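You operate a simulated robot arm through the tools that you are given. There is no shell and no other tool. Be economical: measure what you need, move in short steps, check, and stop when the job is done.

You are at the controls of a simulated two-armed robot. One attempt, no reset.

JOB
Stop the pump, release all three clamps, park the blue stopper and cap the rinse bottle.
Fine: stop it before anything else; the stopper goes in the post holder.

It is judged by the outcome, as a careful person would: the job done as asked, and still so three seconds after it is handed in. It fails if anything else is knocked over, pushed out of place, dropped, spilled or broken. A push-on lid holds only when it is set on centred and level and pressed home; a screw cap is set on level and turned clockwise until tight.

ROBOT AND FRAMES
Two 7-joint arms with two-finger parallel grippers on one trunk, on a base that drives. Base frame: it is fixed to the floor where the robot stands at the start and does not move with it; the origin is under the middle of the robot, x ahead of it, y to its left, z up. Readings come in cm, rad, newtons and seconds.
The left shoulder is at the start at [7, 16.3, 122], the right one opposite. With the tool pointing down near the work surface each hand reaches from about 38 to 88 cm from the robot's upright axis, wherever it stands, measured 20 degrees to its own side. Places, roughly: left clamp lever [50, 30, 100]; left pump dial [60, 30, 110]; middle clamp lever [50, 20, 100]; middle pump dial [60, 30, 110]; pump run button [50, 0, 110]; pump slider [50, 20, 90]; right clamp lever [50, 20, 100]; right pump dial [60, 20, 110]; speed dial [50, 10, 110]; top of the post holder [50, 110, 100]. Payload 3.43 kg a hand.
The TCP of each hand is the grasp point between the finger pads, 3.4 cm short of the fingertips. In the tool frame z runs along the fingers and y along their closing line. The gripper opens to 12.8 cm. The fingers are 2.4 cm wide and 1.2 cm thick; the gripper's body (4.8 by 13 cm) begins 9.6 cm behind the TCP.
Orientation is that of the tool frame in the base frame, as a unit quaternion [x, y, z, w]. With the fingers straight down and closing along the base's y, the tool's x points along the base's -x, its y along +y and its z along -z.

CONTROLS
- The arms move only by the tool jog_arm. It takes "left_steps", "right_steps" or both (then of equal length, played together; a hand with none holds still); each is one flat list of numbers, 7 for each row, row after row: the shift along the base's x, y, z in units of 300 mm (1.0 is 300 mm), then the turn, a rotation vector about the base's x, y, z in units of 90 degrees (1.0 is 90 degrees), then the closure, from 0 (fully open) to 1 (shut). In form: [dx, dy, dz, rx, ry, rz, grip, dx, dy, dz, rx, ry, rz, grip, ...]. A call has 1 to 12 rows; each row is the pose to reach, as a shift and turn from the pose commanded when the call began. A call with a number of a shift or a turn outside -1 to 1 is refused whole. A row lasts 0.2 s, in which the tool goes at most 5 cm and 0.15 rad; a call with a longer step from one row to the next is refused whole, and so is a gripper value outside its range. Where a pose cannot be reached the arm comes as near as it can. A force on the tool above 40 N (or 10 N above the force at the start of the call, whichever is more), or a blocked arm, ends the call early, and 0.2 s more pass. The fingers move at their own pace (about 15.3 cm/s each) and stop on an object; they squeeze with about 30 N. The grip force told is the motor's: it shows also when the fingers shut on nothing. Time passes only in rows, and 0.2 s behind the last, so rows that repeat a pose let the fingers close. It gives the time, the measured TCP pose, the force on the tool (base axes), the opening and the grip force at its end, in the units of the frame above (readings bear some noise), with the torque about the TCP (base axes, N m) and any sound that the robot's microphone picked up.
- Cameras (640 x 400 px; columns grow to the right, rows downward): "scene" is now at [13.37, 4.38, 146.76]; the picture's right is [0.46, -0.89, 0.00], its down [-0.34, -0.18, -0.92] and it looks along [0.82, 0.43, -0.39] (base axes); focal length 214 px, centre (320, 200). "left" rides on the left gripper at [7.6, 1.1, -16] in its tool frame; the picture's right is [-0.15, 0.99, 0.00], its down [-0.88, -0.13, -0.46] and it looks along [-0.45, -0.07, 0.89] (tool axes); focal length 234 px, centre (320, 200). "right" rides on the right gripper at [7.6, -1.1, -16] in its tool frame; the picture's right is [0.15, 0.99, 0.00], its down [-0.88, 0.13, -0.46] and it looks along [-0.45, 0.07, 0.89] (tool axes); focal length 234 px, centre (320, 200). There is no depth. A picture from a camera that has moved, and an enlarged one, comes with that camera's place and axes in the base frame and with its lens.
- snapshot(camera): a new picture of that camera. It takes no simulated time.
- raise_lower(by): slides the trunk up (or, below 0, down) by that many cm; the arms and the scene camera ride with it, the base frame stays. It gives what a move gives, with no picture.
- roll_base(legs): drives the robot by 1 to 6 legs, each [ahead, left, turn to the left] in cm, cm and rad, along the robot's own axes; the way and the turn of a leg run together, so that a leg with both is an arc; at most 150 cm and 3.142 rad a leg. The arms and the cameras ride along, it lands a little off, and it stops where it bumps. It gives what a move gives.
- head_to(pan, tilt): turns the head with the scene camera to pan (to the left, within 1.501 rad either way) and tilt (down, from -0.506 to 1.204), counted from straight ahead of the robot. It gives what a move gives.
- zoom(camera, box): a new picture of the part [left, top, right, bottom] of that camera's present view, enlarged. It takes no simulated time.
- close_job(): hands the job in; it is judged then, once.

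Go step by step. Nothing tells you exact positions but the pictures and the camera data: compare them with the known pose of the tool, close in by small moves and look again before you grip or let go. The budget is 120 turns and 108 pictures, counting those below and the enlarged ones. Unless the task says otherwise, let go and move clear before handing in, and close with one line.

The tools are called as name(argument=value, ...) on one line, values as JSON. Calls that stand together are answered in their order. jog_arm: Moves the arms, as the interface text tells. Its arguments: {"type":"object","properties":{"left_steps":{"type":"array"},"right_steps":{"type":"array"}},"required":[]} The other tools are called the same way: raise_lower (by) slides the trunk up or down; roll_base (legs) drives the base; head_to (pan, tilt) turns the head that bears the scene camera; snapshot (camera) takes a picture; zoom (camera, box) takes an enlarged picture of a part of a camera's view; close_job () hands the job in.

At the start:

```text
time: 0.0
left_position: [35.42, 38.2, 139.23]
left_ee_rot: [0.0, 1.0, 0.0, 0.0]
left_wrist_force: [0.2, -0.3, -1.2]
left_torque: [-0.01, 0.02, 0.01]
left_gripper_width: 12.8
left_grasp_force: 0.0
right_position: [35.5, 5.92, 137.3]
right_ee_rot: [0.001, 1.0, 0.0, 0.0]
right_wrist_force: [0.1, -0.5, -0.6]
right_torque: [-0.02, -0.01, 0.01]
right_gripper_width: 12.78
right_grasp_force: 0.1
trunk travel left (down, up): [-70.0, 24.0]
robot x, y, heading: [-0.25, 0.12, -0.002]
head pan, tilt: [0.48, 0.396]
```

scene: 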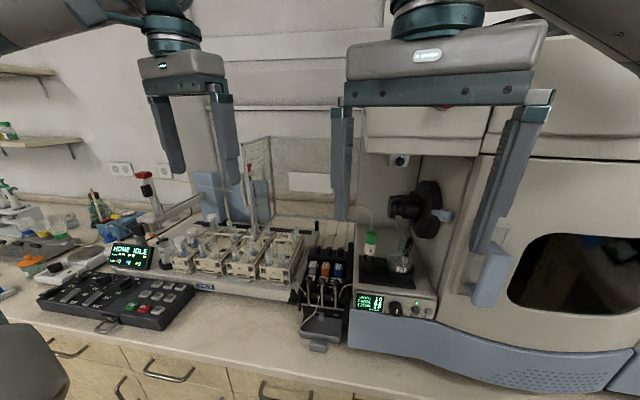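
right: 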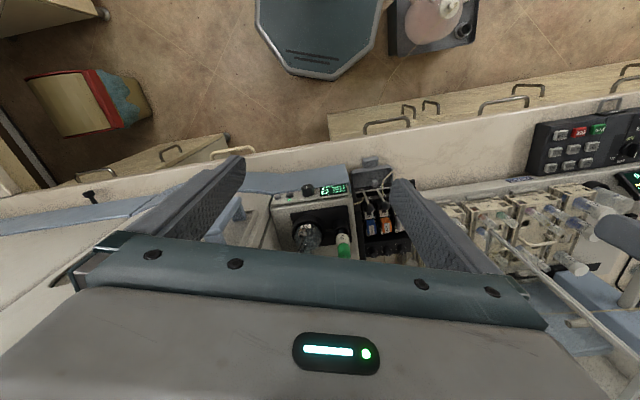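
left: 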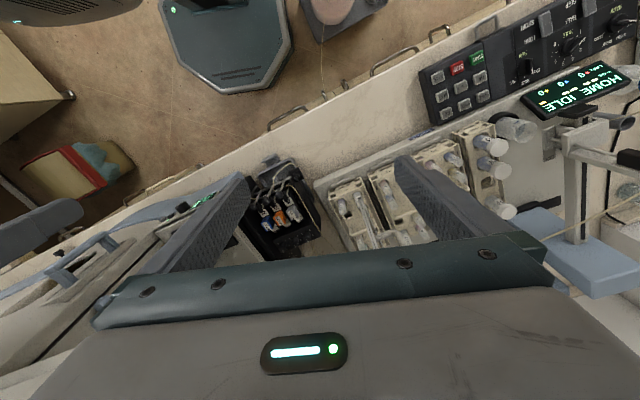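

I see a bench with a control pad, a clamp rack, a three-channel pump and a beaker/bottle station. First I look closer to tell the parts apart.

zoom(camera="scene", box=[280, 200, 460, 360])

zoom(camera="scene", box=[0, 160, 200, 340])

zoom(camera="right", box=[240, 140, 440, 280])

```text
2.50 times, centred on (370, 280) of scene
camera zoom: at [13.37, 4.38, 146.76], right [0.46, -0.89, 0.0], down [-0.34, -0.18, -0.92], along [0.82, 0.43, -0.39], focal length 536 px, centre (195, 0)
```

zoom: 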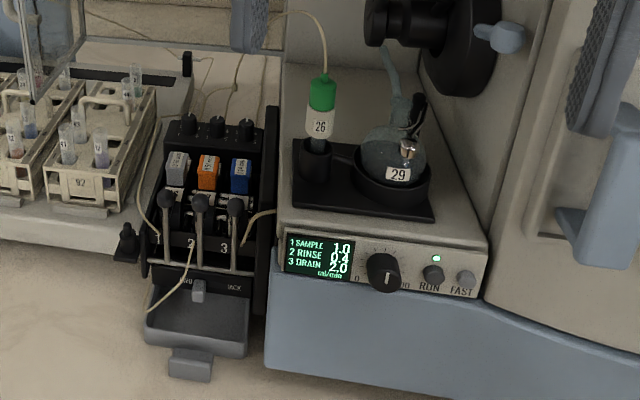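

```text
2.22 times, centred on (100, 250) of scene
camera zoom: at [13.37, 4.38, 146.76], right [0.46, -0.89, 0.0], down [-0.34, -0.18, -0.92], along [0.82, 0.43, -0.39], focal length 477 px, centre (809, 89)
```

zoom: 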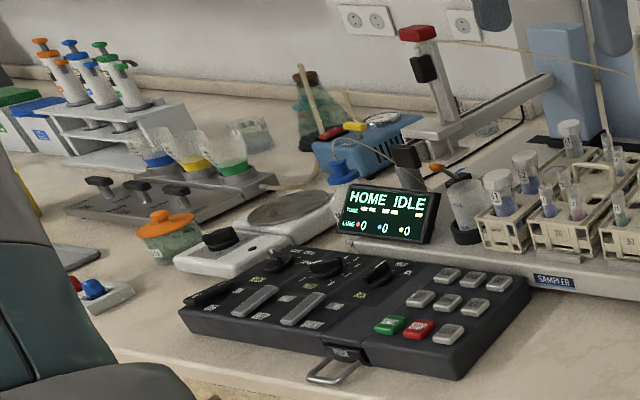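

```text
2.86 times, centred on (340, 210) of right
camera zoom: at [27.99, 4.83, 153.41], right [-0.15, 0.99, 0.0], down [0.88, 0.13, 0.46], along [0.45, 0.07, -0.89], focal length 669 px, centre (263, 171)
```

zoom: 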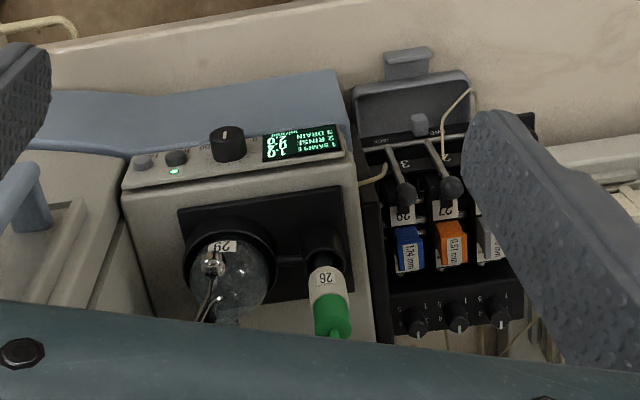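

The green LED by RUN tells me the pump runs. Next I look left for the post holder, the stopper and the rinse bottle.

head_to(pan=1.1, tilt=0.45)

snapshot(camera="scene")

zoom(camera="scene", box=[160, 140, 480, 340])

zoom(camera="left", box=[440, 60, 640, 300])

```text
time: 1.0
left_position: [35.42, 38.2, 139.31]
left_ee_rot: [-0.001, 1.0, 0.0, 0.0]
left_wrist_force: [0.1, 0.5, -0.1]
left_torque: [0.01, -0.04, 0.01]
left_gripper_width: 12.79
left_grasp_force: 0.2
right_position: [35.68, 6.02, 137.51]
right_ee_rot: [0.0, 1.0, 0.001, 0.0]
right_wrist_force: [-0.5, -0.1, -0.9]
right_torque: [-0.02, 0.04, 0.02]
right_gripper_width: 12.83
right_grasp_force: 0.0
trunk travel left (down, up): [-70.0, 24.0]
robot x, y, heading: [-0.17, -0.15, 0.002]
head pan, tilt: [1.1, 0.45]
```

```text
101 pictures are left
camera scene: at [9.34, 8.28, 146.26], right [0.89, -0.45, 0.0], down [-0.2, -0.39, -0.9], along [0.41, 0.8, -0.44], focal length 214 px, centre (320, 200)
```

scene: 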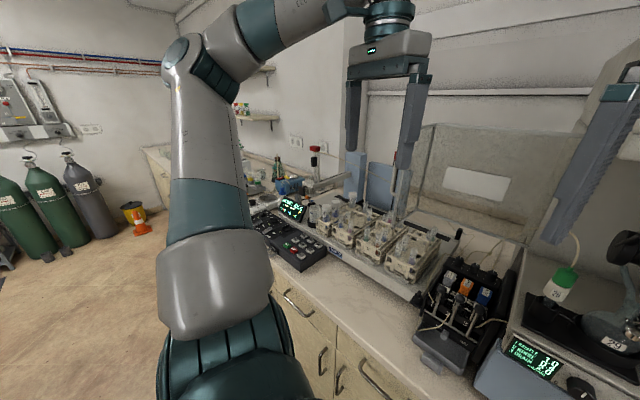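

```text
2.00 times, centred on (320, 240) of scene
camera zoom: at [9.34, 8.28, 146.26], right [0.89, -0.45, 0.0], down [-0.2, -0.39, -0.9], along [0.41, 0.8, -0.44], focal length 429 px, centre (320, 120)
```

zoom: 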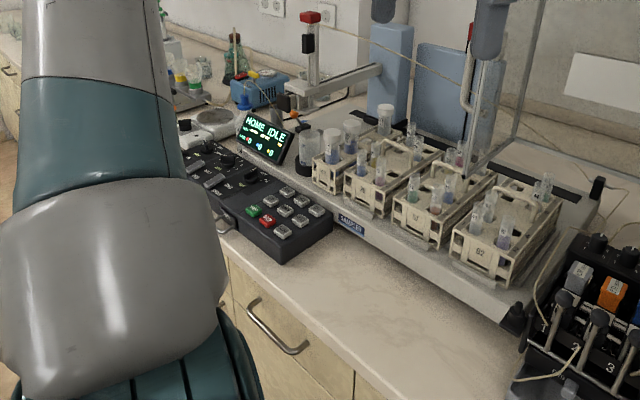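

```text
1.67 times, centred on (540, 180) of left
camera zoom: at [27.87, 39.47, 155.11], right [0.15, 0.99, 0.0], down [0.88, -0.13, 0.46], along [0.45, -0.07, -0.89], focal length 390 px, centre (-47, 233)
```

zoom: 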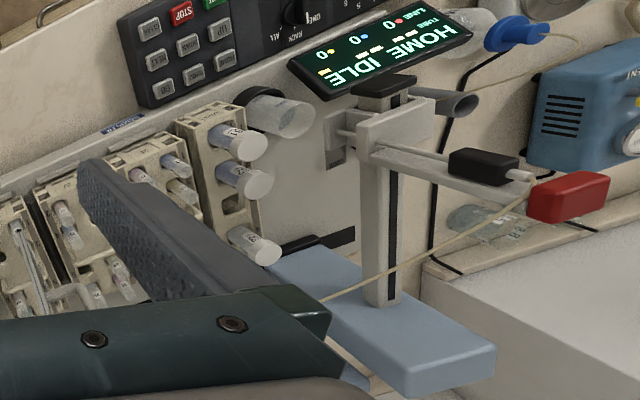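

The blue stopper sits with its tube on a bottle behind the display, near the tray. First comes the pump: RUN button computes to about [49.8, 1.9, 109.9]. I aim the head at it to see the panel's slope.

head_to(pan=0.1, tilt=0.75)

snapshot(camera="scene")

zoom(camera="scene", box=[200, 140, 400, 280])

```text
time: 2.3
left_position: [35.45, 38.21, 139.25]
left_ee_rot: [-0.001, 1.0, 0.0, 0.0]
left_wrist_force: [0.0, 0.5, -0.4]
left_torque: [-0.02, 0.03, 0.02]
left_gripper_width: 12.82
left_grasp_force: 0.1
right_position: [35.59, 5.91, 137.41]
right_ee_rot: [0.001, 1.0, 0.0, 0.0]
right_wrist_force: [-0.5, 0.3, -0.8]
right_torque: [0.0, 0.0, -0.02]
right_gripper_width: 12.82
right_grasp_force: 0.0
trunk travel left (down, up): [-70.0, 24.0]
robot x, y, heading: [-0.15, -0.19, 0.002]
head pan, tilt: [0.099, 0.75]
```

```text
98 pictures are left
camera scene: at [13.4, 0.93, 143.62], right [0.1, -0.99, 0.0], down [-0.68, -0.07, -0.73], along [0.73, 0.07, -0.68], focal length 214 px, centre (320, 200)
```

scene: 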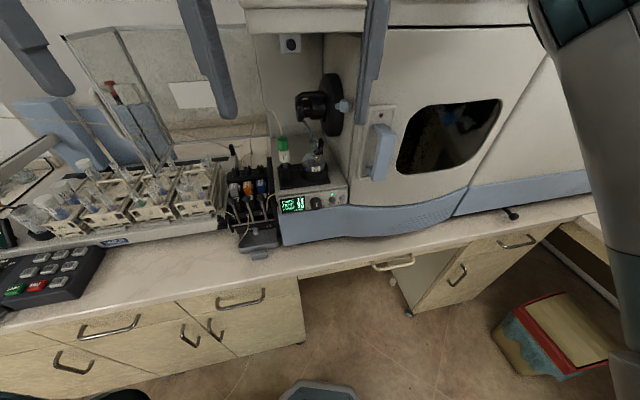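

```text
2.86 times, centred on (300, 210) of scene
camera zoom: at [13.4, 0.93, 143.62], right [0.1, -0.99, 0.0], down [-0.68, -0.07, -0.73], along [0.73, 0.07, -0.68], focal length 613 px, centre (377, 171)
```

zoom: 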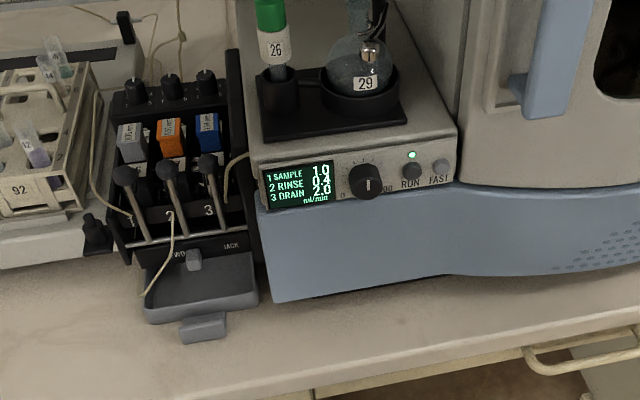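

The panel is nearly vertical with RUN at about [49.8, 1.8, 110] and FAST some 2.5 cm to the right of it. I shut the right hand and turn its fingers to point ahead, well in front of the panel.

jog_arm(right_steps=[0, -0.012, -0.055, 0, -0.0909, 0, 1, 0, -0.024, -0.11, 0, -0.1818, 0, 1, 0, -0.036, -0.165, 0, -0.2727, 0, 1, 0, -0.048, -0.22, 0, -0.3636, 0, 1, 0, -0.06, -0.275, 0, -0.4545, 0, 1, 0, -0.072, -0.33, 0, -0.5454, 0, 1, 0, -0.084, -0.385, 0, -0.6363, 0, 1, 0, -0.096, -0.44, 0, -0.7272, 0, 1, 0, -0.108, -0.495, 0, -0.8181, 0, 1, 0, -0.12, -0.55, 0, -0.909, 0, 1, 0, -0.132, -0.605, 0, -1.0, 0, 1, 0, -0.132, -0.605, 0, -1.0, 0, 1])

snapshot(camera="scene")

snapshot(camera="right")

```text
time: 4.4
left_position: [35.36, 38.18, 139.32]
left_ee_rot: [0.0, 1.0, 0.0, 0.001]
left_wrist_force: [0.7, -0.3, 0.1]
left_torque: [0.02, -0.03, 0.0]
left_gripper_width: 12.79
left_grasp_force: 0.2
right_position: [36.64, 4.62, 130.0]
right_ee_rot: [0.096, 0.78, 0.109, 0.609]
right_wrist_force: [-0.6, 0.0, -0.7]
right_torque: [0.01, 0.03, -0.04]
right_gripper_width: 0.0
right_grasp_force: 30.4
right hand out of reach, approached as far as the arm can: row 8, 9, 10
trunk travel left (down, up): [-70.0, 24.0]
robot x, y, heading: [0.33, -0.0, 0.001]
head pan, tilt: [0.099, 0.75]
stopped in row 10 (right hand): the arm was blocked; the commanded pose is now the measured one
```

```text
96 pictures are left
camera scene: at [13.31, 0.88, 143.63], right [0.1, -1.0, 0.0], down [-0.68, -0.07, -0.73], along [0.73, 0.07, -0.68], focal length 214 px, centre (320, 200)
```

scene: 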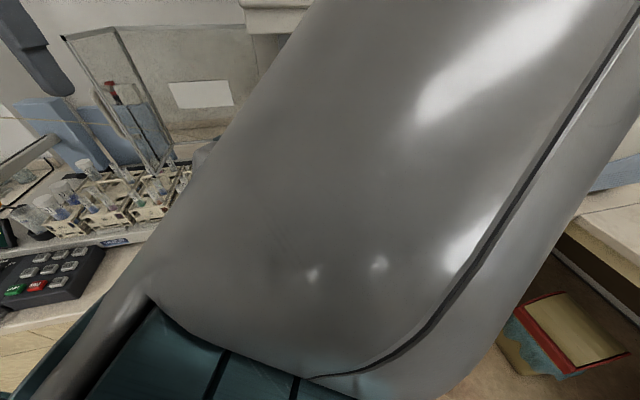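

```text
95 pictures are left
camera right: at [19.27, 4.82, 126.34], right [-0.02, 0.99, 0.15], down [-0.23, -0.15, 0.96], along [0.97, -0.02, 0.23], focal length 234 px, centre (320, 200)
```

right: 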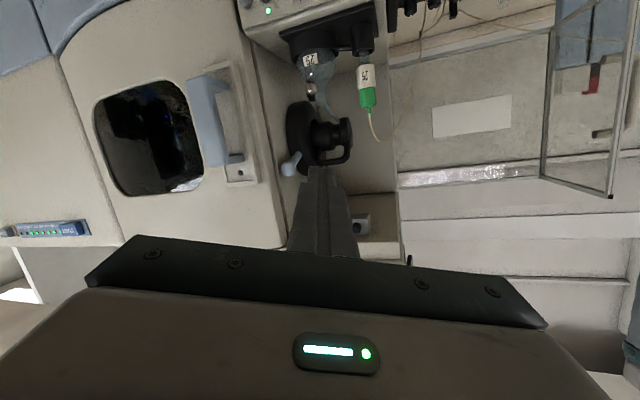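

The arm runs out of room so close to the body. I back the base off 25 cm and then stretch out again.

roll_base(legs=[[-25, 0, 0]])

```text
time: 6.3
left_position: [10.12, 38.33, 139.22]
left_ee_rot: [-0.003, 1.0, 0.0, 0.0]
left_wrist_force: [0.2, -0.2, -1.1]
left_torque: [0.03, -0.01, -0.04]
left_gripper_width: 12.79
left_grasp_force: 0.1
right_position: [11.57, 4.92, 129.86]
right_ee_rot: [0.093, 0.78, 0.111, 0.608]
right_wrist_force: [0.6, 0.3, 0.7]
right_torque: [0.01, -0.01, -0.02]
right_gripper_width: 0.01
right_grasp_force: 30.3
trunk travel left (down, up): [-70.0, 24.0]
robot x, y, heading: [-25.18, 0.26, 0.007]
head pan, tilt: [0.099, 0.75]
```

Now I stretch the right hand ahead with the fingers level, stopping about 8 cm short of the button.

jog_arm(right_steps=[0.088, -0.01, -0.066, -0.0185, -0.0155, -0.0016, 1, 0.176, -0.02, -0.133, -0.037, -0.031, -0.0032, 1, 0.264, -0.03, -0.199, -0.0555, -0.0465, -0.0048, 1, 0.352, -0.04, -0.265, -0.074, -0.062, -0.0064, 1, 0.44, -0.05, -0.332, -0.0925, -0.0775, -0.008, 1, 0.528, -0.06, -0.398, -0.111, -0.093, -0.0096, 1, 0.616, -0.07, -0.464, -0.1295, -0.1085, -0.0112, 1, 0.704, -0.08, -0.53, -0.148, -0.124, -0.0128, 1, 0.792, -0.09, -0.597, -0.1665, -0.1395, -0.0144, 1, 0.88, -0.1, -0.663, -0.185, -0.155, -0.016, 1, 0.88, -0.1, -0.663, -0.185, -0.155, -0.016, 1])

snapshot(camera="scene")

snapshot(camera="right")

```text
time: 8.7
left_position: [10.1, 38.42, 139.22]
left_ee_rot: [-0.003, 1.0, 0.0, 0.0]
left_wrist_force: [-0.5, -0.1, 0.5]
left_torque: [0.01, 0.0, 0.02]
left_gripper_width: 12.8
left_grasp_force: 0.1
right_position: [38.09, 1.76, 110.14]
right_ee_rot: [0.001, 0.707, -0.001, 0.707]
right_wrist_force: [0.1, -0.1, -1.0]
right_torque: [0.0, 0.02, 0.0]
right_gripper_width: 0.0
right_grasp_force: 29.7
right hand out of reach, approached as far as the arm can: row 1
trunk travel left (down, up): [-70.0, 24.0]
robot x, y, heading: [-25.25, -0.51, 0.008]
head pan, tilt: [0.099, 0.75]
```

```text
94 pictures are left
camera scene: at [-11.8, 0.93, 143.62], right [0.1, -0.99, 0.0], down [-0.68, -0.07, -0.73], along [0.73, 0.08, -0.68], focal length 214 px, centre (320, 200)
```

scene: 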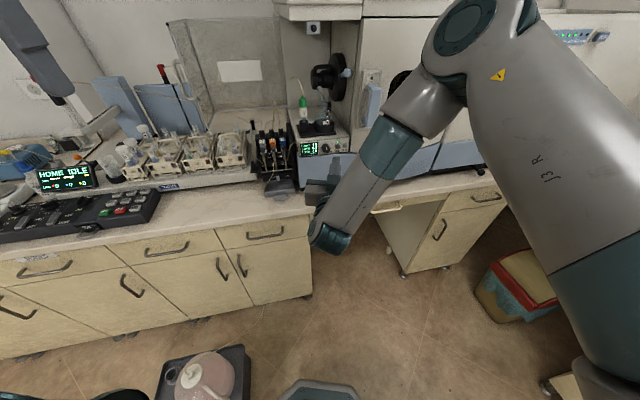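

```text
93 pictures are left
camera right: at [22.01, 0.63, 102.54], right [0.0, 0.99, -0.15], down [-0.46, 0.13, 0.88], along [0.89, 0.07, 0.45], focal length 234 px, centre (320, 200)
```

right: 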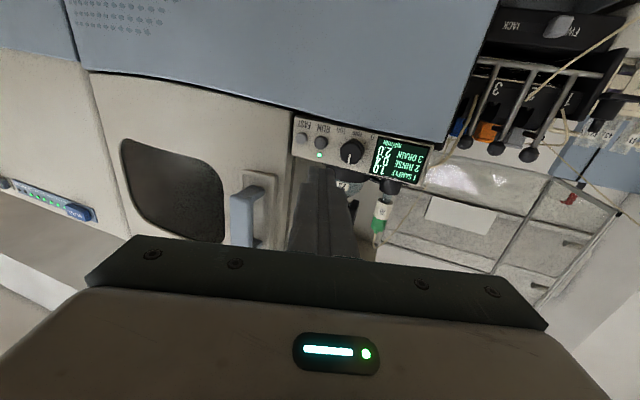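

The hand is placed; I zoom both views to fix the RUN button against the fingertips.

zoom(camera="right", box=[270, 90, 430, 240])

zoom(camera="scene", box=[250, 100, 380, 210])

```text
2.67 times, centred on (350, 165) of right
camera zoom: at [22.01, 0.63, 102.54], right [0.0, 0.99, -0.15], down [-0.46, 0.13, 0.88], along [0.89, 0.07, 0.45], focal length 624 px, centre (240, 293)
```

zoom: 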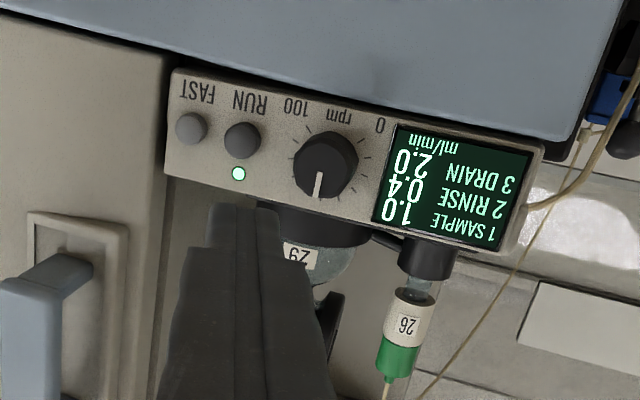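

```text
3.64 times, centred on (315, 155) of scene
camera zoom: at [-11.8, 0.93, 143.62], right [0.1, -0.99, 0.0], down [-0.68, -0.07, -0.73], along [0.73, 0.08, -0.68], focal length 780 px, centre (338, 364)
```

zoom: 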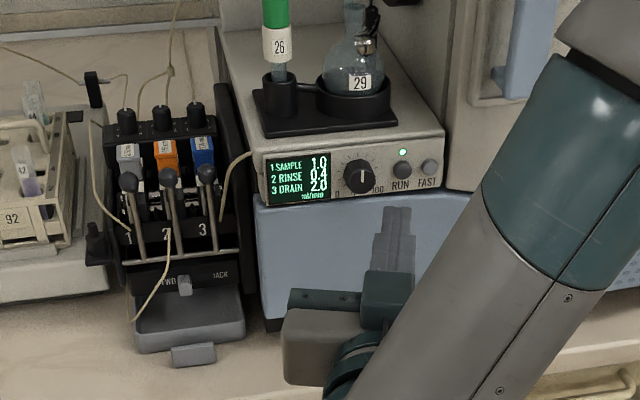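

RUN is at about [50.3, 1.9, 109.4]; I come up to about 1.5 cm before it and look.

jog_arm(right_steps=[0.11, 0.01, -0.023, 0, 0, 0, 1, 0.22, 0.01, -0.023, 0, 0, 0, 1, 0.22, 0.01, -0.023, 0, 0, 0, 1])

zoom(camera="right", box=[270, 90, 430, 240])

zoom(camera="scene", box=[280, 120, 380, 190])

```text
time: 9.5
left_position: [10.14, 38.34, 139.3]
left_ee_rot: [-0.003, 1.0, 0.0, 0.0]
left_wrist_force: [0.3, 0.0, 0.1]
left_torque: [-0.03, -0.02, -0.01]
left_gripper_width: 12.8
left_grasp_force: 0.0
right_position: [44.66, 2.24, 109.23]
right_ee_rot: [0.001, 0.707, -0.001, 0.707]
right_wrist_force: [0.0, 0.1, 0.4]
right_torque: [0.03, 0.02, 0.02]
right_gripper_width: 0.0
right_grasp_force: 29.8
trunk travel left (down, up): [-70.0, 24.0]
robot x, y, heading: [-25.07, -0.13, 0.008]
head pan, tilt: [0.099, 0.75]
```

```text
2.67 times, centred on (350, 165) of right
camera zoom: at [28.59, 1.12, 101.67], right [0.0, 0.99, -0.15], down [-0.46, 0.13, 0.88], along [0.89, 0.07, 0.45], focal length 624 px, centre (240, 293)
```

zoom: 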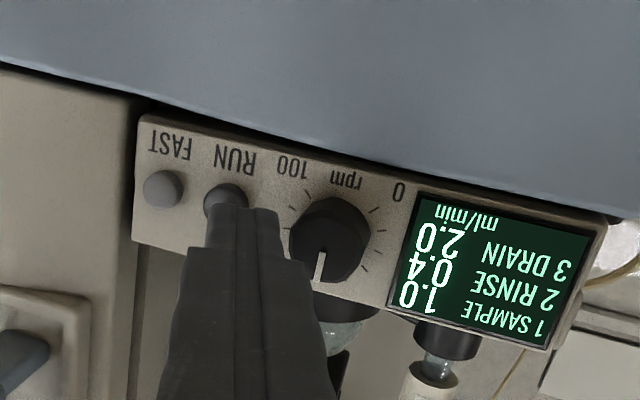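

```text
5.71 times, centred on (330, 155) of scene
camera zoom: at [-11.78, 0.96, 143.62], right [0.1, -0.99, 0.0], down [-0.68, -0.07, -0.73], along [0.73, 0.08, -0.68], focal length 1226 px, centre (263, 457)
```

zoom: 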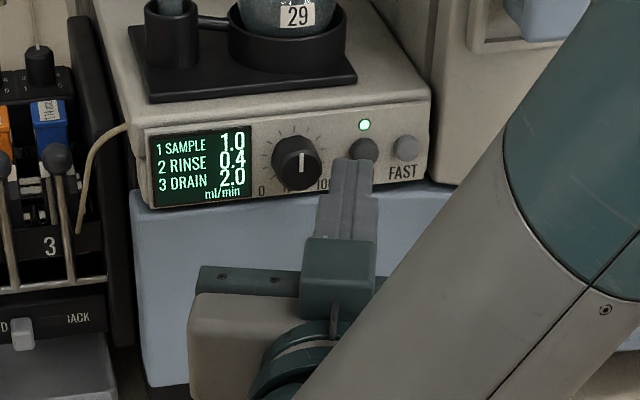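

The fingertips need about 0.35 cm to the right; then I press gently in small steps and watch the force and the light.

jog_arm(right_steps=[0.0, -0.012, 0.0, 0, 0, 0, 1, 0.03, -0.012, 0.0, 0, 0, 0, 1, 0.05, -0.012, 0.0, 0, 0, 0, 1, 0.06, -0.012, 0.0, 0, 0, 0, 1, 0.07, -0.012, 0.0, 0, 0, 0, 1])

zoom(camera="scene", box=[280, 120, 380, 190])

```text
time: 10.7
left_position: [10.12, 38.34, 139.12]
left_ee_rot: [-0.003, 1.0, -0.001, 0.0]
left_wrist_force: [0.2, -0.2, -0.4]
left_torque: [0.04, -0.04, -0.03]
left_gripper_width: 12.8
left_grasp_force: 0.1
right_position: [46.6, 1.83, 109.07]
right_ee_rot: [0.0, 0.707, 0.0, 0.707]
right_wrist_force: [-2.4, 0.0, -0.1]
right_torque: [0.01, -0.03, 0.03]
right_gripper_width: 0.02
right_grasp_force: 29.6
trunk travel left (down, up): [-70.0, 24.0]
robot x, y, heading: [-25.47, 0.03, 0.004]
head pan, tilt: [0.099, 0.75]
heard: click
```

```text
5.71 times, centred on (330, 155) of scene
camera zoom: at [-11.74, 0.97, 143.62], right [0.1, -0.99, 0.0], down [-0.68, -0.07, -0.73], along [0.73, 0.08, -0.68], focal length 1226 px, centre (263, 457)
```

zoom: 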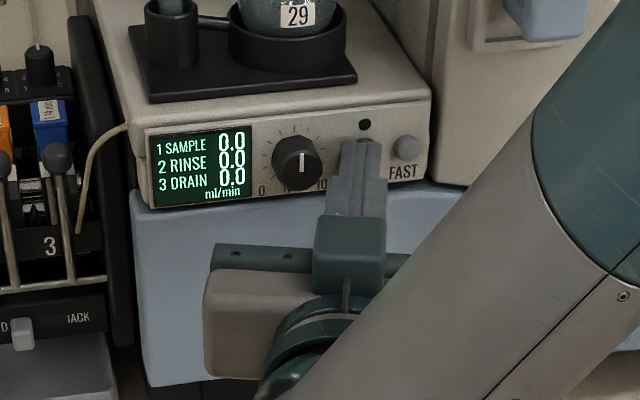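

Click heard, the display shows 0.0 and the light is out: the pump is stopped. I back straight off and study the clamp levers.

jog_arm(right_steps=[-0.1, 0, 0, 0, 0, 0, 1, -0.25, 0, 0, 0, 0, 0, 1, -0.4, 0.0, 0.0, 0, 0, 0, 1])

zoom(camera="scene", box=[240, 115, 350, 205])

zoom(camera="right", box=[380, 0, 640, 200])

```text
time: 11.5
left_position: [10.0, 38.46, 139.16]
left_ee_rot: [-0.003, 1.0, -0.001, 0.0]
left_wrist_force: [-0.2, 0.2, 0.0]
left_torque: [-0.03, -0.03, 0.02]
left_gripper_width: 12.81
left_grasp_force: 0.0
right_position: [34.47, 1.62, 109.17]
right_ee_rot: [0.0, 0.707, -0.001, 0.707]
right_wrist_force: [-0.5, 0.3, -0.3]
right_torque: [-0.01, 0.02, -0.01]
right_gripper_width: 0.0
right_grasp_force: 30.7
trunk travel left (down, up): [-70.0, 24.0]
robot x, y, heading: [-25.27, 0.52, 0.007]
head pan, tilt: [0.099, 0.75]
```

```text
4.44 times, centred on (295, 160) of scene
camera zoom: at [-11.8, 1.02, 143.62], right [0.1, -0.99, 0.0], down [-0.68, -0.07, -0.73], along [0.73, 0.08, -0.68], focal length 953 px, centre (431, 378)
```

zoom: 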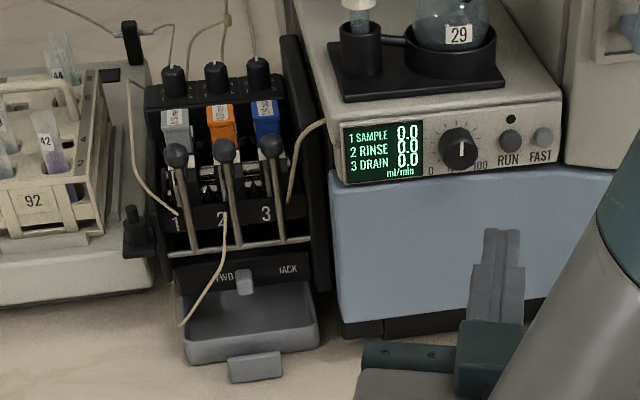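

```text
2.00 times, centred on (510, 100) of right
camera zoom: at [18.44, 0.58, 101.71], right [0.0, 0.99, -0.15], down [-0.46, 0.13, 0.88], along [0.89, 0.07, 0.45], focal length 468 px, centre (-60, 400)
```

zoom: 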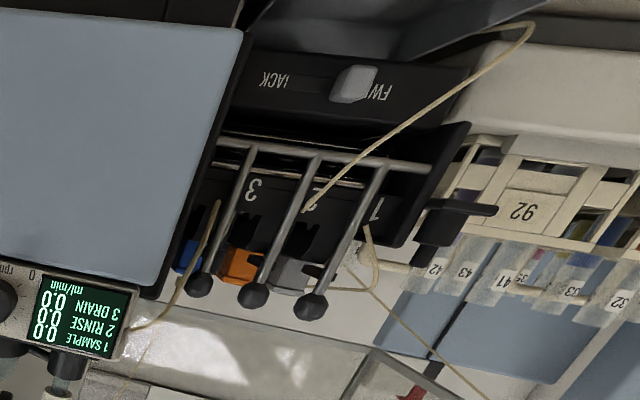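

All three levers stand near upright, pivoting at their feet, ball knobs at roughly L [50.7, 27.5, 106.8], M [51.7, 24, 106.8], R [52.6, 20.4, 106.8]; they should swing toward me. The FWD/BACK slider stays untouched. I bring the left hand over, turned so that its fingers close fore-and-aft.

jog_arm(left_steps=[0.0926, -0.013, -0.0519, 0, 0, -0.0926, 0.6, 0.185, -0.026, -0.104, 0, 0, -0.185, 0.6, 0.278, -0.039, -0.156, 0, 0, -0.278, 0.6, 0.37, -0.052, -0.207, 0, 0, -0.37, 0.6, 0.463, -0.065, -0.26, 0, 0, -0.463, 0.6, 0.556, -0.078, -0.311, 0, 0, -0.556, 0.6, 0.648, -0.091, -0.363, 0, 0, -0.648, 0.6, 0.741, -0.104, -0.415, 0, 0, -0.741, 0.6, 0.833, -0.117, -0.467, 0, 0, -0.833, 0.6, 0.833, -0.117, -0.467, 0, 0, -0.833, 0.6])

snapshot(camera="left")

snapshot(camera="scene")

```text
time: 13.7
left_position: [18.73, 21.64, 127.02]
left_ee_rot: [0.606, 0.796, 0.0, 0.0]
left_wrist_force: [-0.2, 1.0, -0.4]
left_torque: [-0.03, 0.03, -0.02]
left_gripper_width: 5.14
left_grasp_force: 0.1
left hand out of reach, approached as far as the arm can: row 6, 7, 8, 9, 10
right_position: [34.78, 1.75, 109.2]
right_ee_rot: [-0.001, 0.707, 0.0, 0.707]
right_wrist_force: [0.4, 0.1, -0.4]
right_torque: [-0.01, -0.02, -0.03]
right_gripper_width: 0.01
right_grasp_force: 30.2
trunk travel left (down, up): [-70.0, 24.0]
robot x, y, heading: [-25.01, -0.07, 0.006]
head pan, tilt: [0.099, 0.75]
```

```text
85 pictures are left
camera left: at [17.77, 29.35, 142.91], right [0.99, 0.12, 0.0], down [0.11, -0.88, 0.46], along [0.06, -0.45, -0.89], focal length 234 px, centre (320, 200)
```

left: 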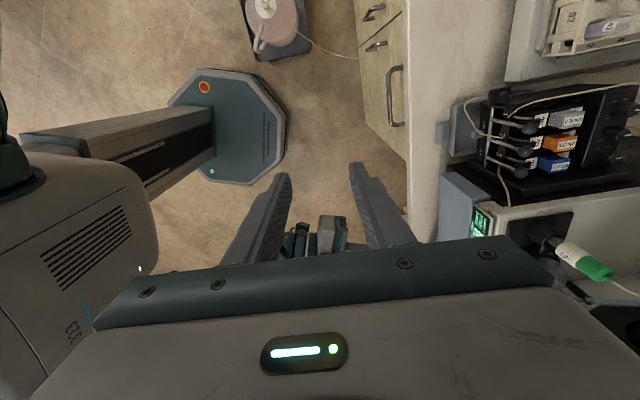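

```text
84 pictures are left
camera scene: at [-11.63, 1.09, 143.6], right [0.1, -0.99, 0.0], down [-0.68, -0.07, -0.73], along [0.73, 0.08, -0.68], focal length 214 px, centre (320, 200)
```

scene: 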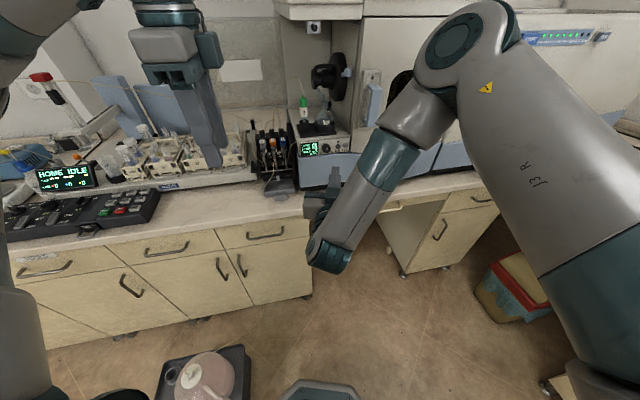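

The left hand turned as asked but couldn't reach the position that way. I probe whether it can go on forward from here.

jog_arm(left_steps=[0.1, 0.0, 0.0, 0, 0, 0, 0.6, 0.2, 0, 0, 0, 0, 0, 0.6, 0.2, 0, 0, 0, 0, 0, 0.6])

```text
time: 14.5
left_position: [19.99, 19.47, 127.03]
left_ee_rot: [0.604, 0.797, 0.0, 0.0]
left_wrist_force: [-0.7, -0.2, 0.2]
left_torque: [0.03, 0.04, 0.05]
left_gripper_width: 5.13
left_grasp_force: 0.1
left hand out of reach, approached as far as the arm can: row 1, 2, 3
right_position: [34.54, 1.49, 109.27]
right_ee_rot: [0.001, 0.707, -0.001, 0.707]
right_wrist_force: [0.6, -0.5, 0.6]
right_torque: [0.0, 0.0, -0.01]
right_gripper_width: 0.0
right_grasp_force: 30.0
trunk travel left (down, up): [-70.0, 24.0]
robot x, y, heading: [-25.11, -0.07, 0.005]
head pan, tilt: [0.099, 0.75]
```

The left wrist can't hold that turn out there. I turn it the other way round (half a turn gives the same closing line).

jog_arm(left_steps=[-0.05, 0, 0, 0, 0, 0.092, 0.6, -0.1, 0, 0, 0, 0, 0.184, 0.6, -0.15, 0, 0, 0, 0, 0.276, 0.6, -0.2, 0, 0, 0, 0, 0.368, 0.6, -0.2, 0, 0, 0, 0, 0.46, 0.6, -0.2, 0, 0, 0, 0, 0.552, 0.6, -0.2, 0, 0, 0, 0, 0.644, 0.6, -0.2, 0, 0, 0, 0, 0.736, 0.6, -0.2, 0, 0, 0, 0, 0.828, 0.6, -0.2, 0, 0, 0, 0, 0.92, 0.6, -0.2, 0, 0, 0, 0, 1.0, 0.6, -0.2, 0, 0, 0, 0, 1.0, 0.6])

jog_arm(left_steps=[0, 0, 0, 0, 0, 0.092, 0.6, 0, 0, 0, 0, 0, 0.184, 0.6, 0, 0, 0, 0, 0, 0.276, 0.6, 0, 0, 0, 0, 0, 0.368, 0.6, 0, 0, 0, 0, 0, 0.46, 0.6, 0, 0, 0, 0, 0, 0.552, 0.6, 0, 0, 0, 0, 0, 0.644, 0.6, 0, 0, 0, 0, 0, 0.736, 0.6, 0, 0, 0, 0, 0, 0.828, 0.6, 0, 0, 0, 0, 0, 0.92, 0.6, 0, 0, 0, 0, 0, 1.0, 0.6, 0, 0, 0, 0, 0, 1.0, 0.6])

```text
time: 17.1
left_position: [13.67, 19.82, 126.54]
left_ee_rot: [-0.135, 0.991, 0.0, 0.001]
left_wrist_force: [0.1, -0.2, -0.6]
left_torque: [-0.01, 0.0, 0.0]
left_gripper_width: 5.15
left_grasp_force: 0.0
right_position: [34.47, 1.67, 109.17]
right_ee_rot: [0.001, 0.707, -0.001, 0.707]
right_wrist_force: [0.3, 0.1, 0.5]
right_torque: [0.02, -0.05, -0.02]
right_gripper_width: 0.01
right_grasp_force: 30.5
trunk travel left (down, up): [-70.0, 24.0]
robot x, y, heading: [-25.13, -0.05, 0.007]
head pan, tilt: [0.099, 0.75]
```

```text
time: 19.7
left_position: [13.58, 19.7, 126.37]
left_ee_rot: [0.797, -0.605, 0.001, 0.0]
left_wrist_force: [-0.2, 0.6, 0.3]
left_torque: [-0.03, 0.0, 0.02]
left_gripper_width: 5.14
left_grasp_force: 0.1
right_position: [34.59, 1.62, 109.2]
right_ee_rot: [0.001, 0.707, 0.0, 0.707]
right_wrist_force: [-0.7, -0.4, 1.1]
right_torque: [-0.02, 0.01, -0.05]
right_gripper_width: 0.01
right_grasp_force: 29.5
trunk travel left (down, up): [-70.0, 24.0]
robot x, y, heading: [-25.26, 0.33, 0.007]
head pan, tilt: [0.099, 0.75]
```

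The turn is right now. I move forward toward the left lever, staying high.

jog_arm(left_steps=[0.12, 0.03, -0.01, 0, 0, 0, 0.6, 0.24, 0.065, -0.025, 0, 0, 0, 0.6, 0.36, 0.1, -0.04, 0, 0, 0, 0.6, 0.48, 0.13, -0.05, 0, 0, 0, 0.6, 0.6, 0.165, -0.06, 0, 0, 0, 0.6, 0.72, 0.2, -0.07, 0, 0, 0, 0.6, 0.84, 0.23, -0.08, 0, 0, 0, 0.6, 0.96, 0.26, -0.1, 0, 0, 0, 0.6, 0.96, 0.26, -0.1, 0, 0, 0, 0.6])

snapshot(camera="left")

snapshot(camera="scene")

```text
time: 21.7
left_position: [42.33, 27.73, 123.51]
left_ee_rot: [0.795, -0.606, 0.0, -0.001]
left_wrist_force: [-0.1, 0.0, 0.7]
left_torque: [0.0, -0.03, 0.01]
left_gripper_width: 5.09
left_grasp_force: 0.0
right_position: [34.41, 1.6, 109.3]
right_ee_rot: [0.0, 0.707, 0.0, 0.708]
right_wrist_force: [-0.6, -0.4, -0.6]
right_torque: [-0.02, 0.02, -0.01]
right_gripper_width: 0.02
right_grasp_force: 30.1
trunk travel left (down, up): [-70.0, 24.0]
robot x, y, heading: [-24.99, -0.28, 0.004]
head pan, tilt: [0.099, 0.75]
```

```text
83 pictures are left
camera left: at [43.29, 20.12, 139.41], right [-0.99, -0.12, 0.0], down [-0.11, 0.88, 0.46], along [-0.05, 0.45, -0.89], focal length 234 px, centre (320, 200)
```

left: 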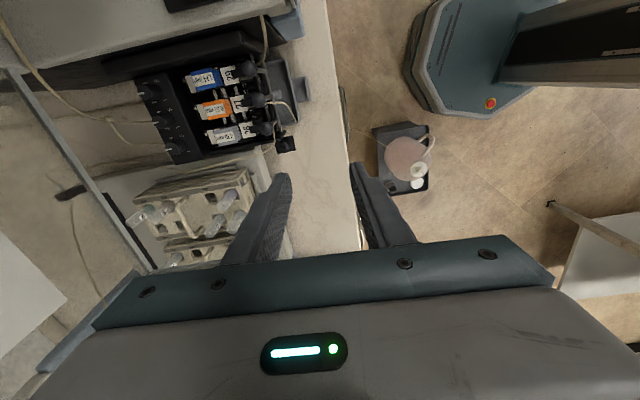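

```text
82 pictures are left
camera scene: at [-11.85, 0.91, 143.63], right [0.1, -0.99, 0.0], down [-0.68, -0.07, -0.73], along [0.73, 0.08, -0.68], focal length 214 px, centre (320, 200)
```

scene: 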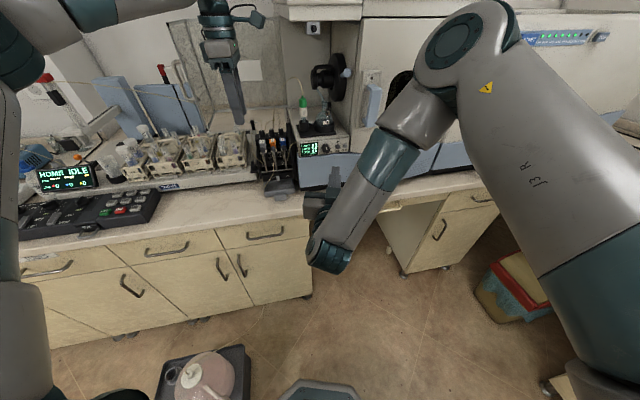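

Good reach now, and the left camera looks down on the levers; I zoom in to fix the balls.

zoom(camera="left", box=[130, 30, 330, 170])

```text
2.86 times, centred on (230, 100) of left
camera zoom: at [43.29, 20.12, 139.41], right [-0.99, -0.12, 0.0], down [-0.11, 0.88, 0.46], along [-0.05, 0.45, -0.89], focal length 669 px, centre (577, 486)
```

zoom: 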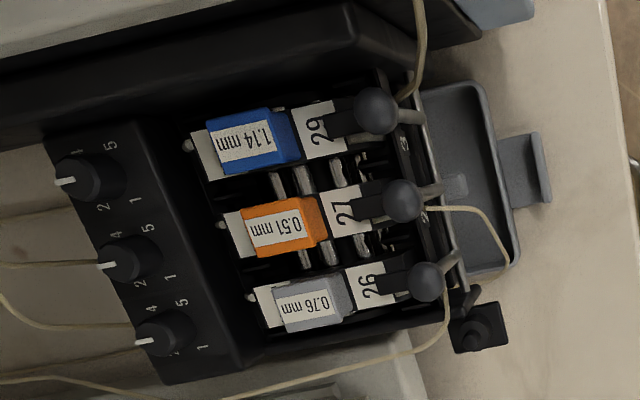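

Combined, the left ball is about [50.0, 26.9, 107.1]. I go above it and look again before descending around it.

jog_arm(left_steps=[0.09, -0.01, -0.08, 0, 0, 0, 0.65, 0.18, -0.02, -0.17, 0, 0, 0, 0.65, 0.257, -0.028, -0.27, 0, 0, 0, 0.65, 0.257, -0.028, -0.33, 0, 0, 0, 0.65, 0.257, -0.028, -0.33, 0, 0, 0, 0.65])

zoom(camera="left", box=[190, 80, 430, 260])

zoom(camera="scene", box=[210, 80, 340, 190])

```text
time: 22.9
left_position: [45.98, 28.68, 113.22]
left_ee_rot: [0.796, -0.606, 0.001, 0.0]
left_wrist_force: [0.4, 0.7, 0.1]
left_torque: [0.02, -0.01, 0.0]
left_gripper_width: 4.47
left_grasp_force: 0.0
left hand out of reach, approached as far as the arm can: row 1, 2, 3, 4, 5
right_position: [34.49, 1.64, 109.21]
right_ee_rot: [0.002, 0.707, 0.0, 0.707]
right_wrist_force: [-0.1, -0.3, -0.1]
right_torque: [0.02, 0.01, -0.04]
right_gripper_width: 0.0
right_grasp_force: 29.9
trunk travel left (down, up): [-70.0, 24.0]
robot x, y, heading: [-25.14, 0.19, 0.007]
head pan, tilt: [0.099, 0.75]
```

```text
2.22 times, centred on (310, 170) of left
camera zoom: at [46.94, 21.14, 129.18], right [-0.99, -0.12, 0.0], down [-0.11, 0.88, 0.46], along [-0.05, 0.45, -0.89], focal length 520 px, centre (342, 267)
```

zoom: 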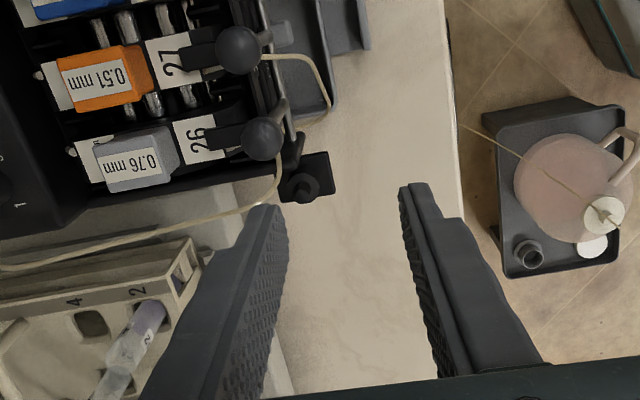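

```text
3.64 times, centred on (275, 135) of scene
camera zoom: at [-11.79, 0.91, 143.62], right [0.1, -0.99, 0.0], down [-0.68, -0.07, -0.73], along [0.73, 0.08, -0.68], focal length 780 px, centre (484, 436)
```

zoom: 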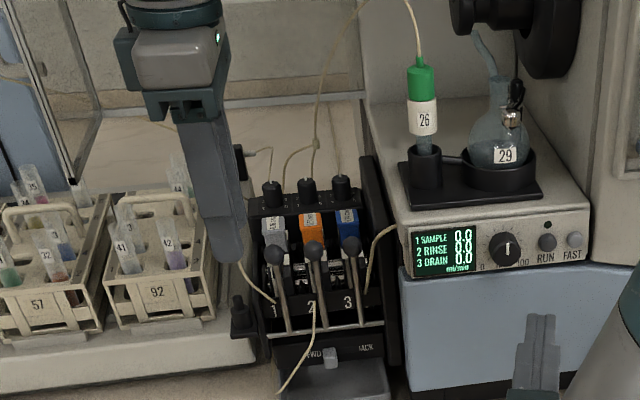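

The left arm is at its limit; the base must come about 12 cm nearer. First I draw the right hand back and away from the panel and lift the left one.

jog_arm(left_steps=[-0.05, 0, 0.08, 0, 0, 0, 0.65, -0.15, 0, 0.16, 0, 0, 0, 0.65, -0.25, 0, 0.2, 0, 0, 0, 0.65, -0.35, 0, 0.25, 0, 0, 0, 0.65], right_steps=[-0.1, -0.08, 0, 0, 0, 0, 1, -0.2, -0.17, 0, 0, 0, 0, 1, -0.28, -0.27, 0, 0, 0, 0, 1, -0.33, -0.4, 0, 0, 0, 0, 1])

roll_base(legs=[[12, 0, 0]])

```text
time: 23.9
left_position: [35.5, 28.82, 121.03]
left_ee_rot: [0.795, -0.606, 0.001, -0.001]
left_wrist_force: [-0.5, -0.8, -0.8]
left_torque: [0.03, -0.03, -0.05]
left_gripper_width: 4.5
left_grasp_force: 0.1
right_position: [26.92, -4.3, 110.64]
right_ee_rot: [0.001, 0.708, -0.001, 0.706]
right_wrist_force: [-0.6, 0.6, 0.4]
right_torque: [0.01, 0.05, 0.0]
right_gripper_width: 0.02
right_grasp_force: 29.7
right hand out of reach, approached as far as the arm can: row 3, 4
trunk travel left (down, up): [-70.0, 24.0]
robot x, y, heading: [-25.13, -0.11, 0.007]
head pan, tilt: [0.099, 0.75]
```

```text
time: 25.1
left_position: [47.31, 29.23, 120.9]
left_ee_rot: [0.797, -0.604, 0.0, 0.0]
left_wrist_force: [-0.2, -0.5, -0.5]
left_torque: [-0.01, -0.03, -0.02]
left_gripper_width: 4.5
left_grasp_force: 0.1
right_position: [38.81, -3.96, 110.66]
right_ee_rot: [-0.001, 0.708, 0.001, 0.706]
right_wrist_force: [-0.7, -0.5, -0.2]
right_torque: [-0.01, -0.01, 0.01]
right_gripper_width: 0.0
right_grasp_force: 30.3
trunk travel left (down, up): [-70.0, 24.0]
robot x, y, heading: [-13.5, 0.07, 0.008]
head pan, tilt: [0.099, 0.75]
```

Now I place the left hand above the left ball at z 113.

jog_arm(left_steps=[0.09, -0.077, 0, 0, 0, 0, 0.65, 0.09, -0.077, -0.13, 0, 0, 0, 0.65, 0.09, -0.077, -0.25, 0, 0, 0, 0.65, 0.09, -0.077, -0.25, 0, 0, 0, 0.65])

zoom(camera="left", box=[190, 80, 430, 260])

zoom(camera="scene", box=[210, 120, 340, 230])

```text
time: 26.1
left_position: [50.11, 26.49, 113.21]
left_ee_rot: [0.797, -0.603, 0.0, 0.0]
left_wrist_force: [0.5, 0.0, 0.2]
left_torque: [0.01, 0.0, 0.0]
left_gripper_width: 4.49
left_grasp_force: 0.2
right_position: [38.92, -3.96, 110.78]
right_ee_rot: [-0.001, 0.709, 0.001, 0.705]
right_wrist_force: [0.3, -0.1, 0.0]
right_torque: [-0.01, 0.02, -0.02]
right_gripper_width: 0.0
right_grasp_force: 30.2
trunk travel left (down, up): [-70.0, 24.0]
robot x, y, heading: [-13.52, -0.19, 0.01]
head pan, tilt: [0.099, 0.75]
```

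```text
2.22 times, centred on (310, 170) of left
camera zoom: at [51.06, 19.01, 129.0], right [-0.99, -0.13, 0.0], down [-0.11, 0.88, 0.46], along [-0.06, 0.45, -0.89], focal length 520 px, centre (342, 267)
```

zoom: 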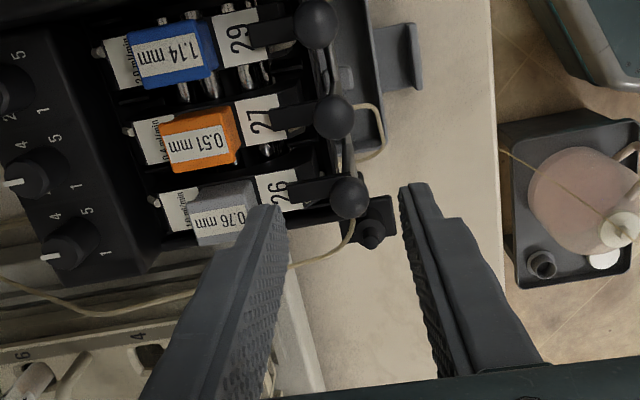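

```text
3.64 times, centred on (275, 175) of scene
camera zoom: at [0.14, 1.03, 143.62], right [0.11, -0.99, 0.0], down [-0.68, -0.07, -0.73], along [0.73, 0.08, -0.68], focal length 780 px, centre (484, 291)
```

zoom: 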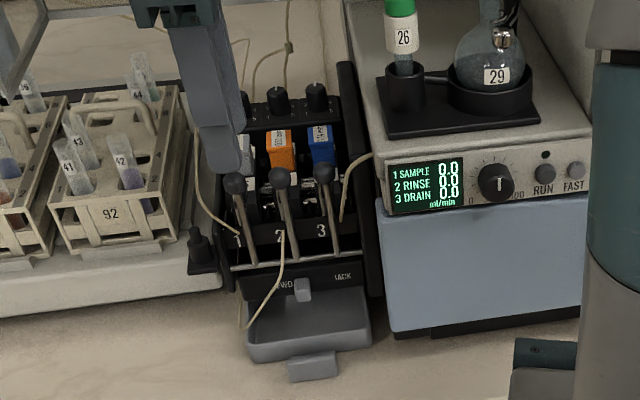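

The ball lies at about [49.7, 26.6, 107.2]. Something dark reaches from each cassette toward its ball; I look closer before putting a finger behind it.

zoom(camera="left", box=[270, 70, 370, 190])

zoom(camera="scene", box=[240, 145, 290, 205])

```text
3.33 times, centred on (320, 130) of left
camera zoom: at [51.06, 19.01, 129.0], right [-0.99, -0.13, 0.0], down [-0.11, 0.88, 0.46], along [-0.06, 0.45, -0.89], focal length 781 px, centre (320, 433)
```

zoom: 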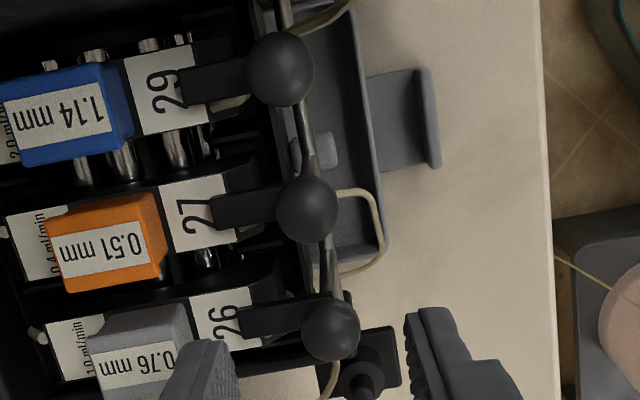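

```text
6.67 times, centred on (265, 175) of scene
camera zoom: at [0.14, 1.03, 143.62], right [0.11, -0.99, 0.0], down [-0.68, -0.07, -0.73], along [0.73, 0.08, -0.68], focal length 1430 px, centre (687, 367)
```

zoom: 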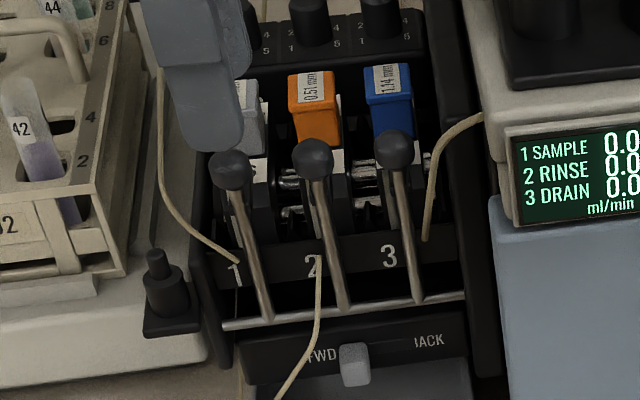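

Each ball overhangs a black tongue, so I grip only at the ball's equator: fingertips to z about 106.8, then close.

jog_arm(left_steps=[-0.01, 0.0, -0.05, 0, 0, 0, 0.65, -0.01, 0.0, -0.1, 0, 0, 0, 0.65, -0.01, 0.0, -0.1, 0, 0, 0, 1, -0.01, 0.0, -0.1, 0, 0, 0, 1])

zoom(camera="left", box=[240, 100, 400, 220])

zoom(camera="scene", box=[230, 130, 300, 205])

```text
time: 27.1
left_position: [49.74, 26.72, 110.22]
left_ee_rot: [0.797, -0.604, -0.001, 0.001]
left_wrist_force: [-6.6, -2.7, -4.0]
left_torque: [-0.17, 0.25, -0.04]
left_gripper_width: 1.58
left_grasp_force: 44.4
right_position: [39.03, -3.97, 110.59]
right_ee_rot: [0.0, 0.709, 0.0, 0.705]
right_wrist_force: [-0.1, -0.1, -0.4]
right_torque: [0.01, 0.01, -0.03]
right_gripper_width: 0.0
right_grasp_force: 30.1
trunk travel left (down, up): [-70.0, 24.0]
robot x, y, heading: [-13.11, 0.19, 0.01]
head pan, tilt: [0.099, 0.75]
```

```text
3.33 times, centred on (320, 160) of left
camera zoom: at [50.77, 19.24, 126.05], right [-0.99, -0.13, 0.0], down [-0.11, 0.88, 0.46], along [-0.06, 0.45, -0.89], focal length 781 px, centre (320, 333)
```

zoom: 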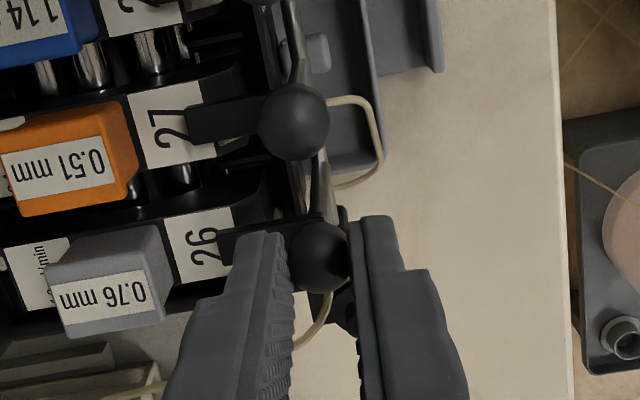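

```text
5.33 times, centred on (265, 168) of scene
camera zoom: at [0.08, 1.05, 143.61], right [0.11, -0.99, 0.0], down [-0.68, -0.07, -0.73], along [0.73, 0.08, -0.68], focal length 1144 px, centre (613, 373)
```

zoom: 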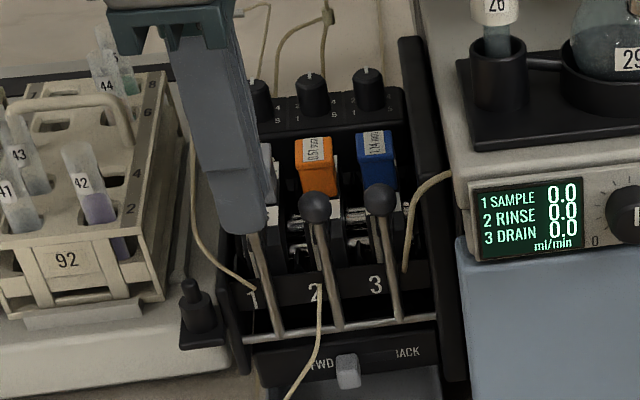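

The ball is held at the fingertips. I swing it toward me about its foot by the first 24 degrees and check.

jog_arm(left_steps=[-0.056, -0.0151, -0.011, 0.023, -0.0859, 0, 1, -0.1098, -0.0296, -0.03, 0.046, -0.1717, 0, 1, -0.161, -0.0433, -0.0567, 0.0689, -0.2576, 0, 1, -0.161, -0.0433, -0.0567, 0.0689, -0.2576, 0, 1])

zoom(camera="scene", box=[220, 130, 300, 215])

```text
time: 28.1
left_position: [44.48, 25.21, 109.13]
left_ee_rot: [0.778, -0.592, 0.129, -0.165]
left_wrist_force: [-8.5, -11.9, 21.0]
left_torque: [-0.69, -0.05, -0.43]
left_gripper_width: 1.59
left_grasp_force: 45.1
right_position: [38.52, -4.18, 110.62]
right_ee_rot: [0.001, 0.708, 0.001, 0.706]
right_wrist_force: [-0.7, 0.5, 0.2]
right_torque: [0.02, 0.01, -0.01]
right_gripper_width: 0.01
right_grasp_force: 29.9
trunk travel left (down, up): [-70.0, 24.0]
robot x, y, heading: [-13.17, 0.14, 0.01]
head pan, tilt: [0.099, 0.75]
```

```text
4.71 times, centred on (260, 172) of scene
camera zoom: at [-0.27, 0.76, 143.68], right [0.11, -0.99, 0.0], down [-0.68, -0.07, -0.73], along [0.73, 0.08, -0.68], focal length 1009 px, centre (602, 329)
```

zoom: 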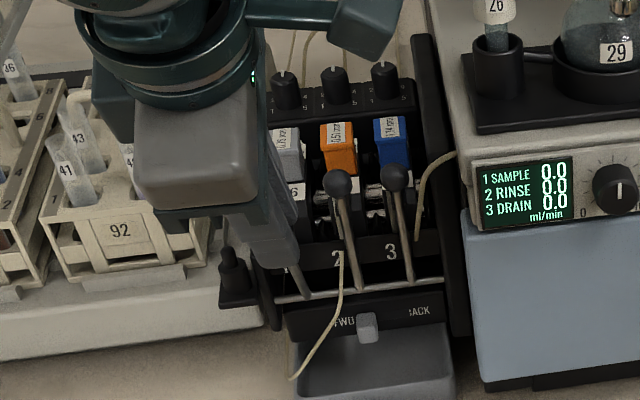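

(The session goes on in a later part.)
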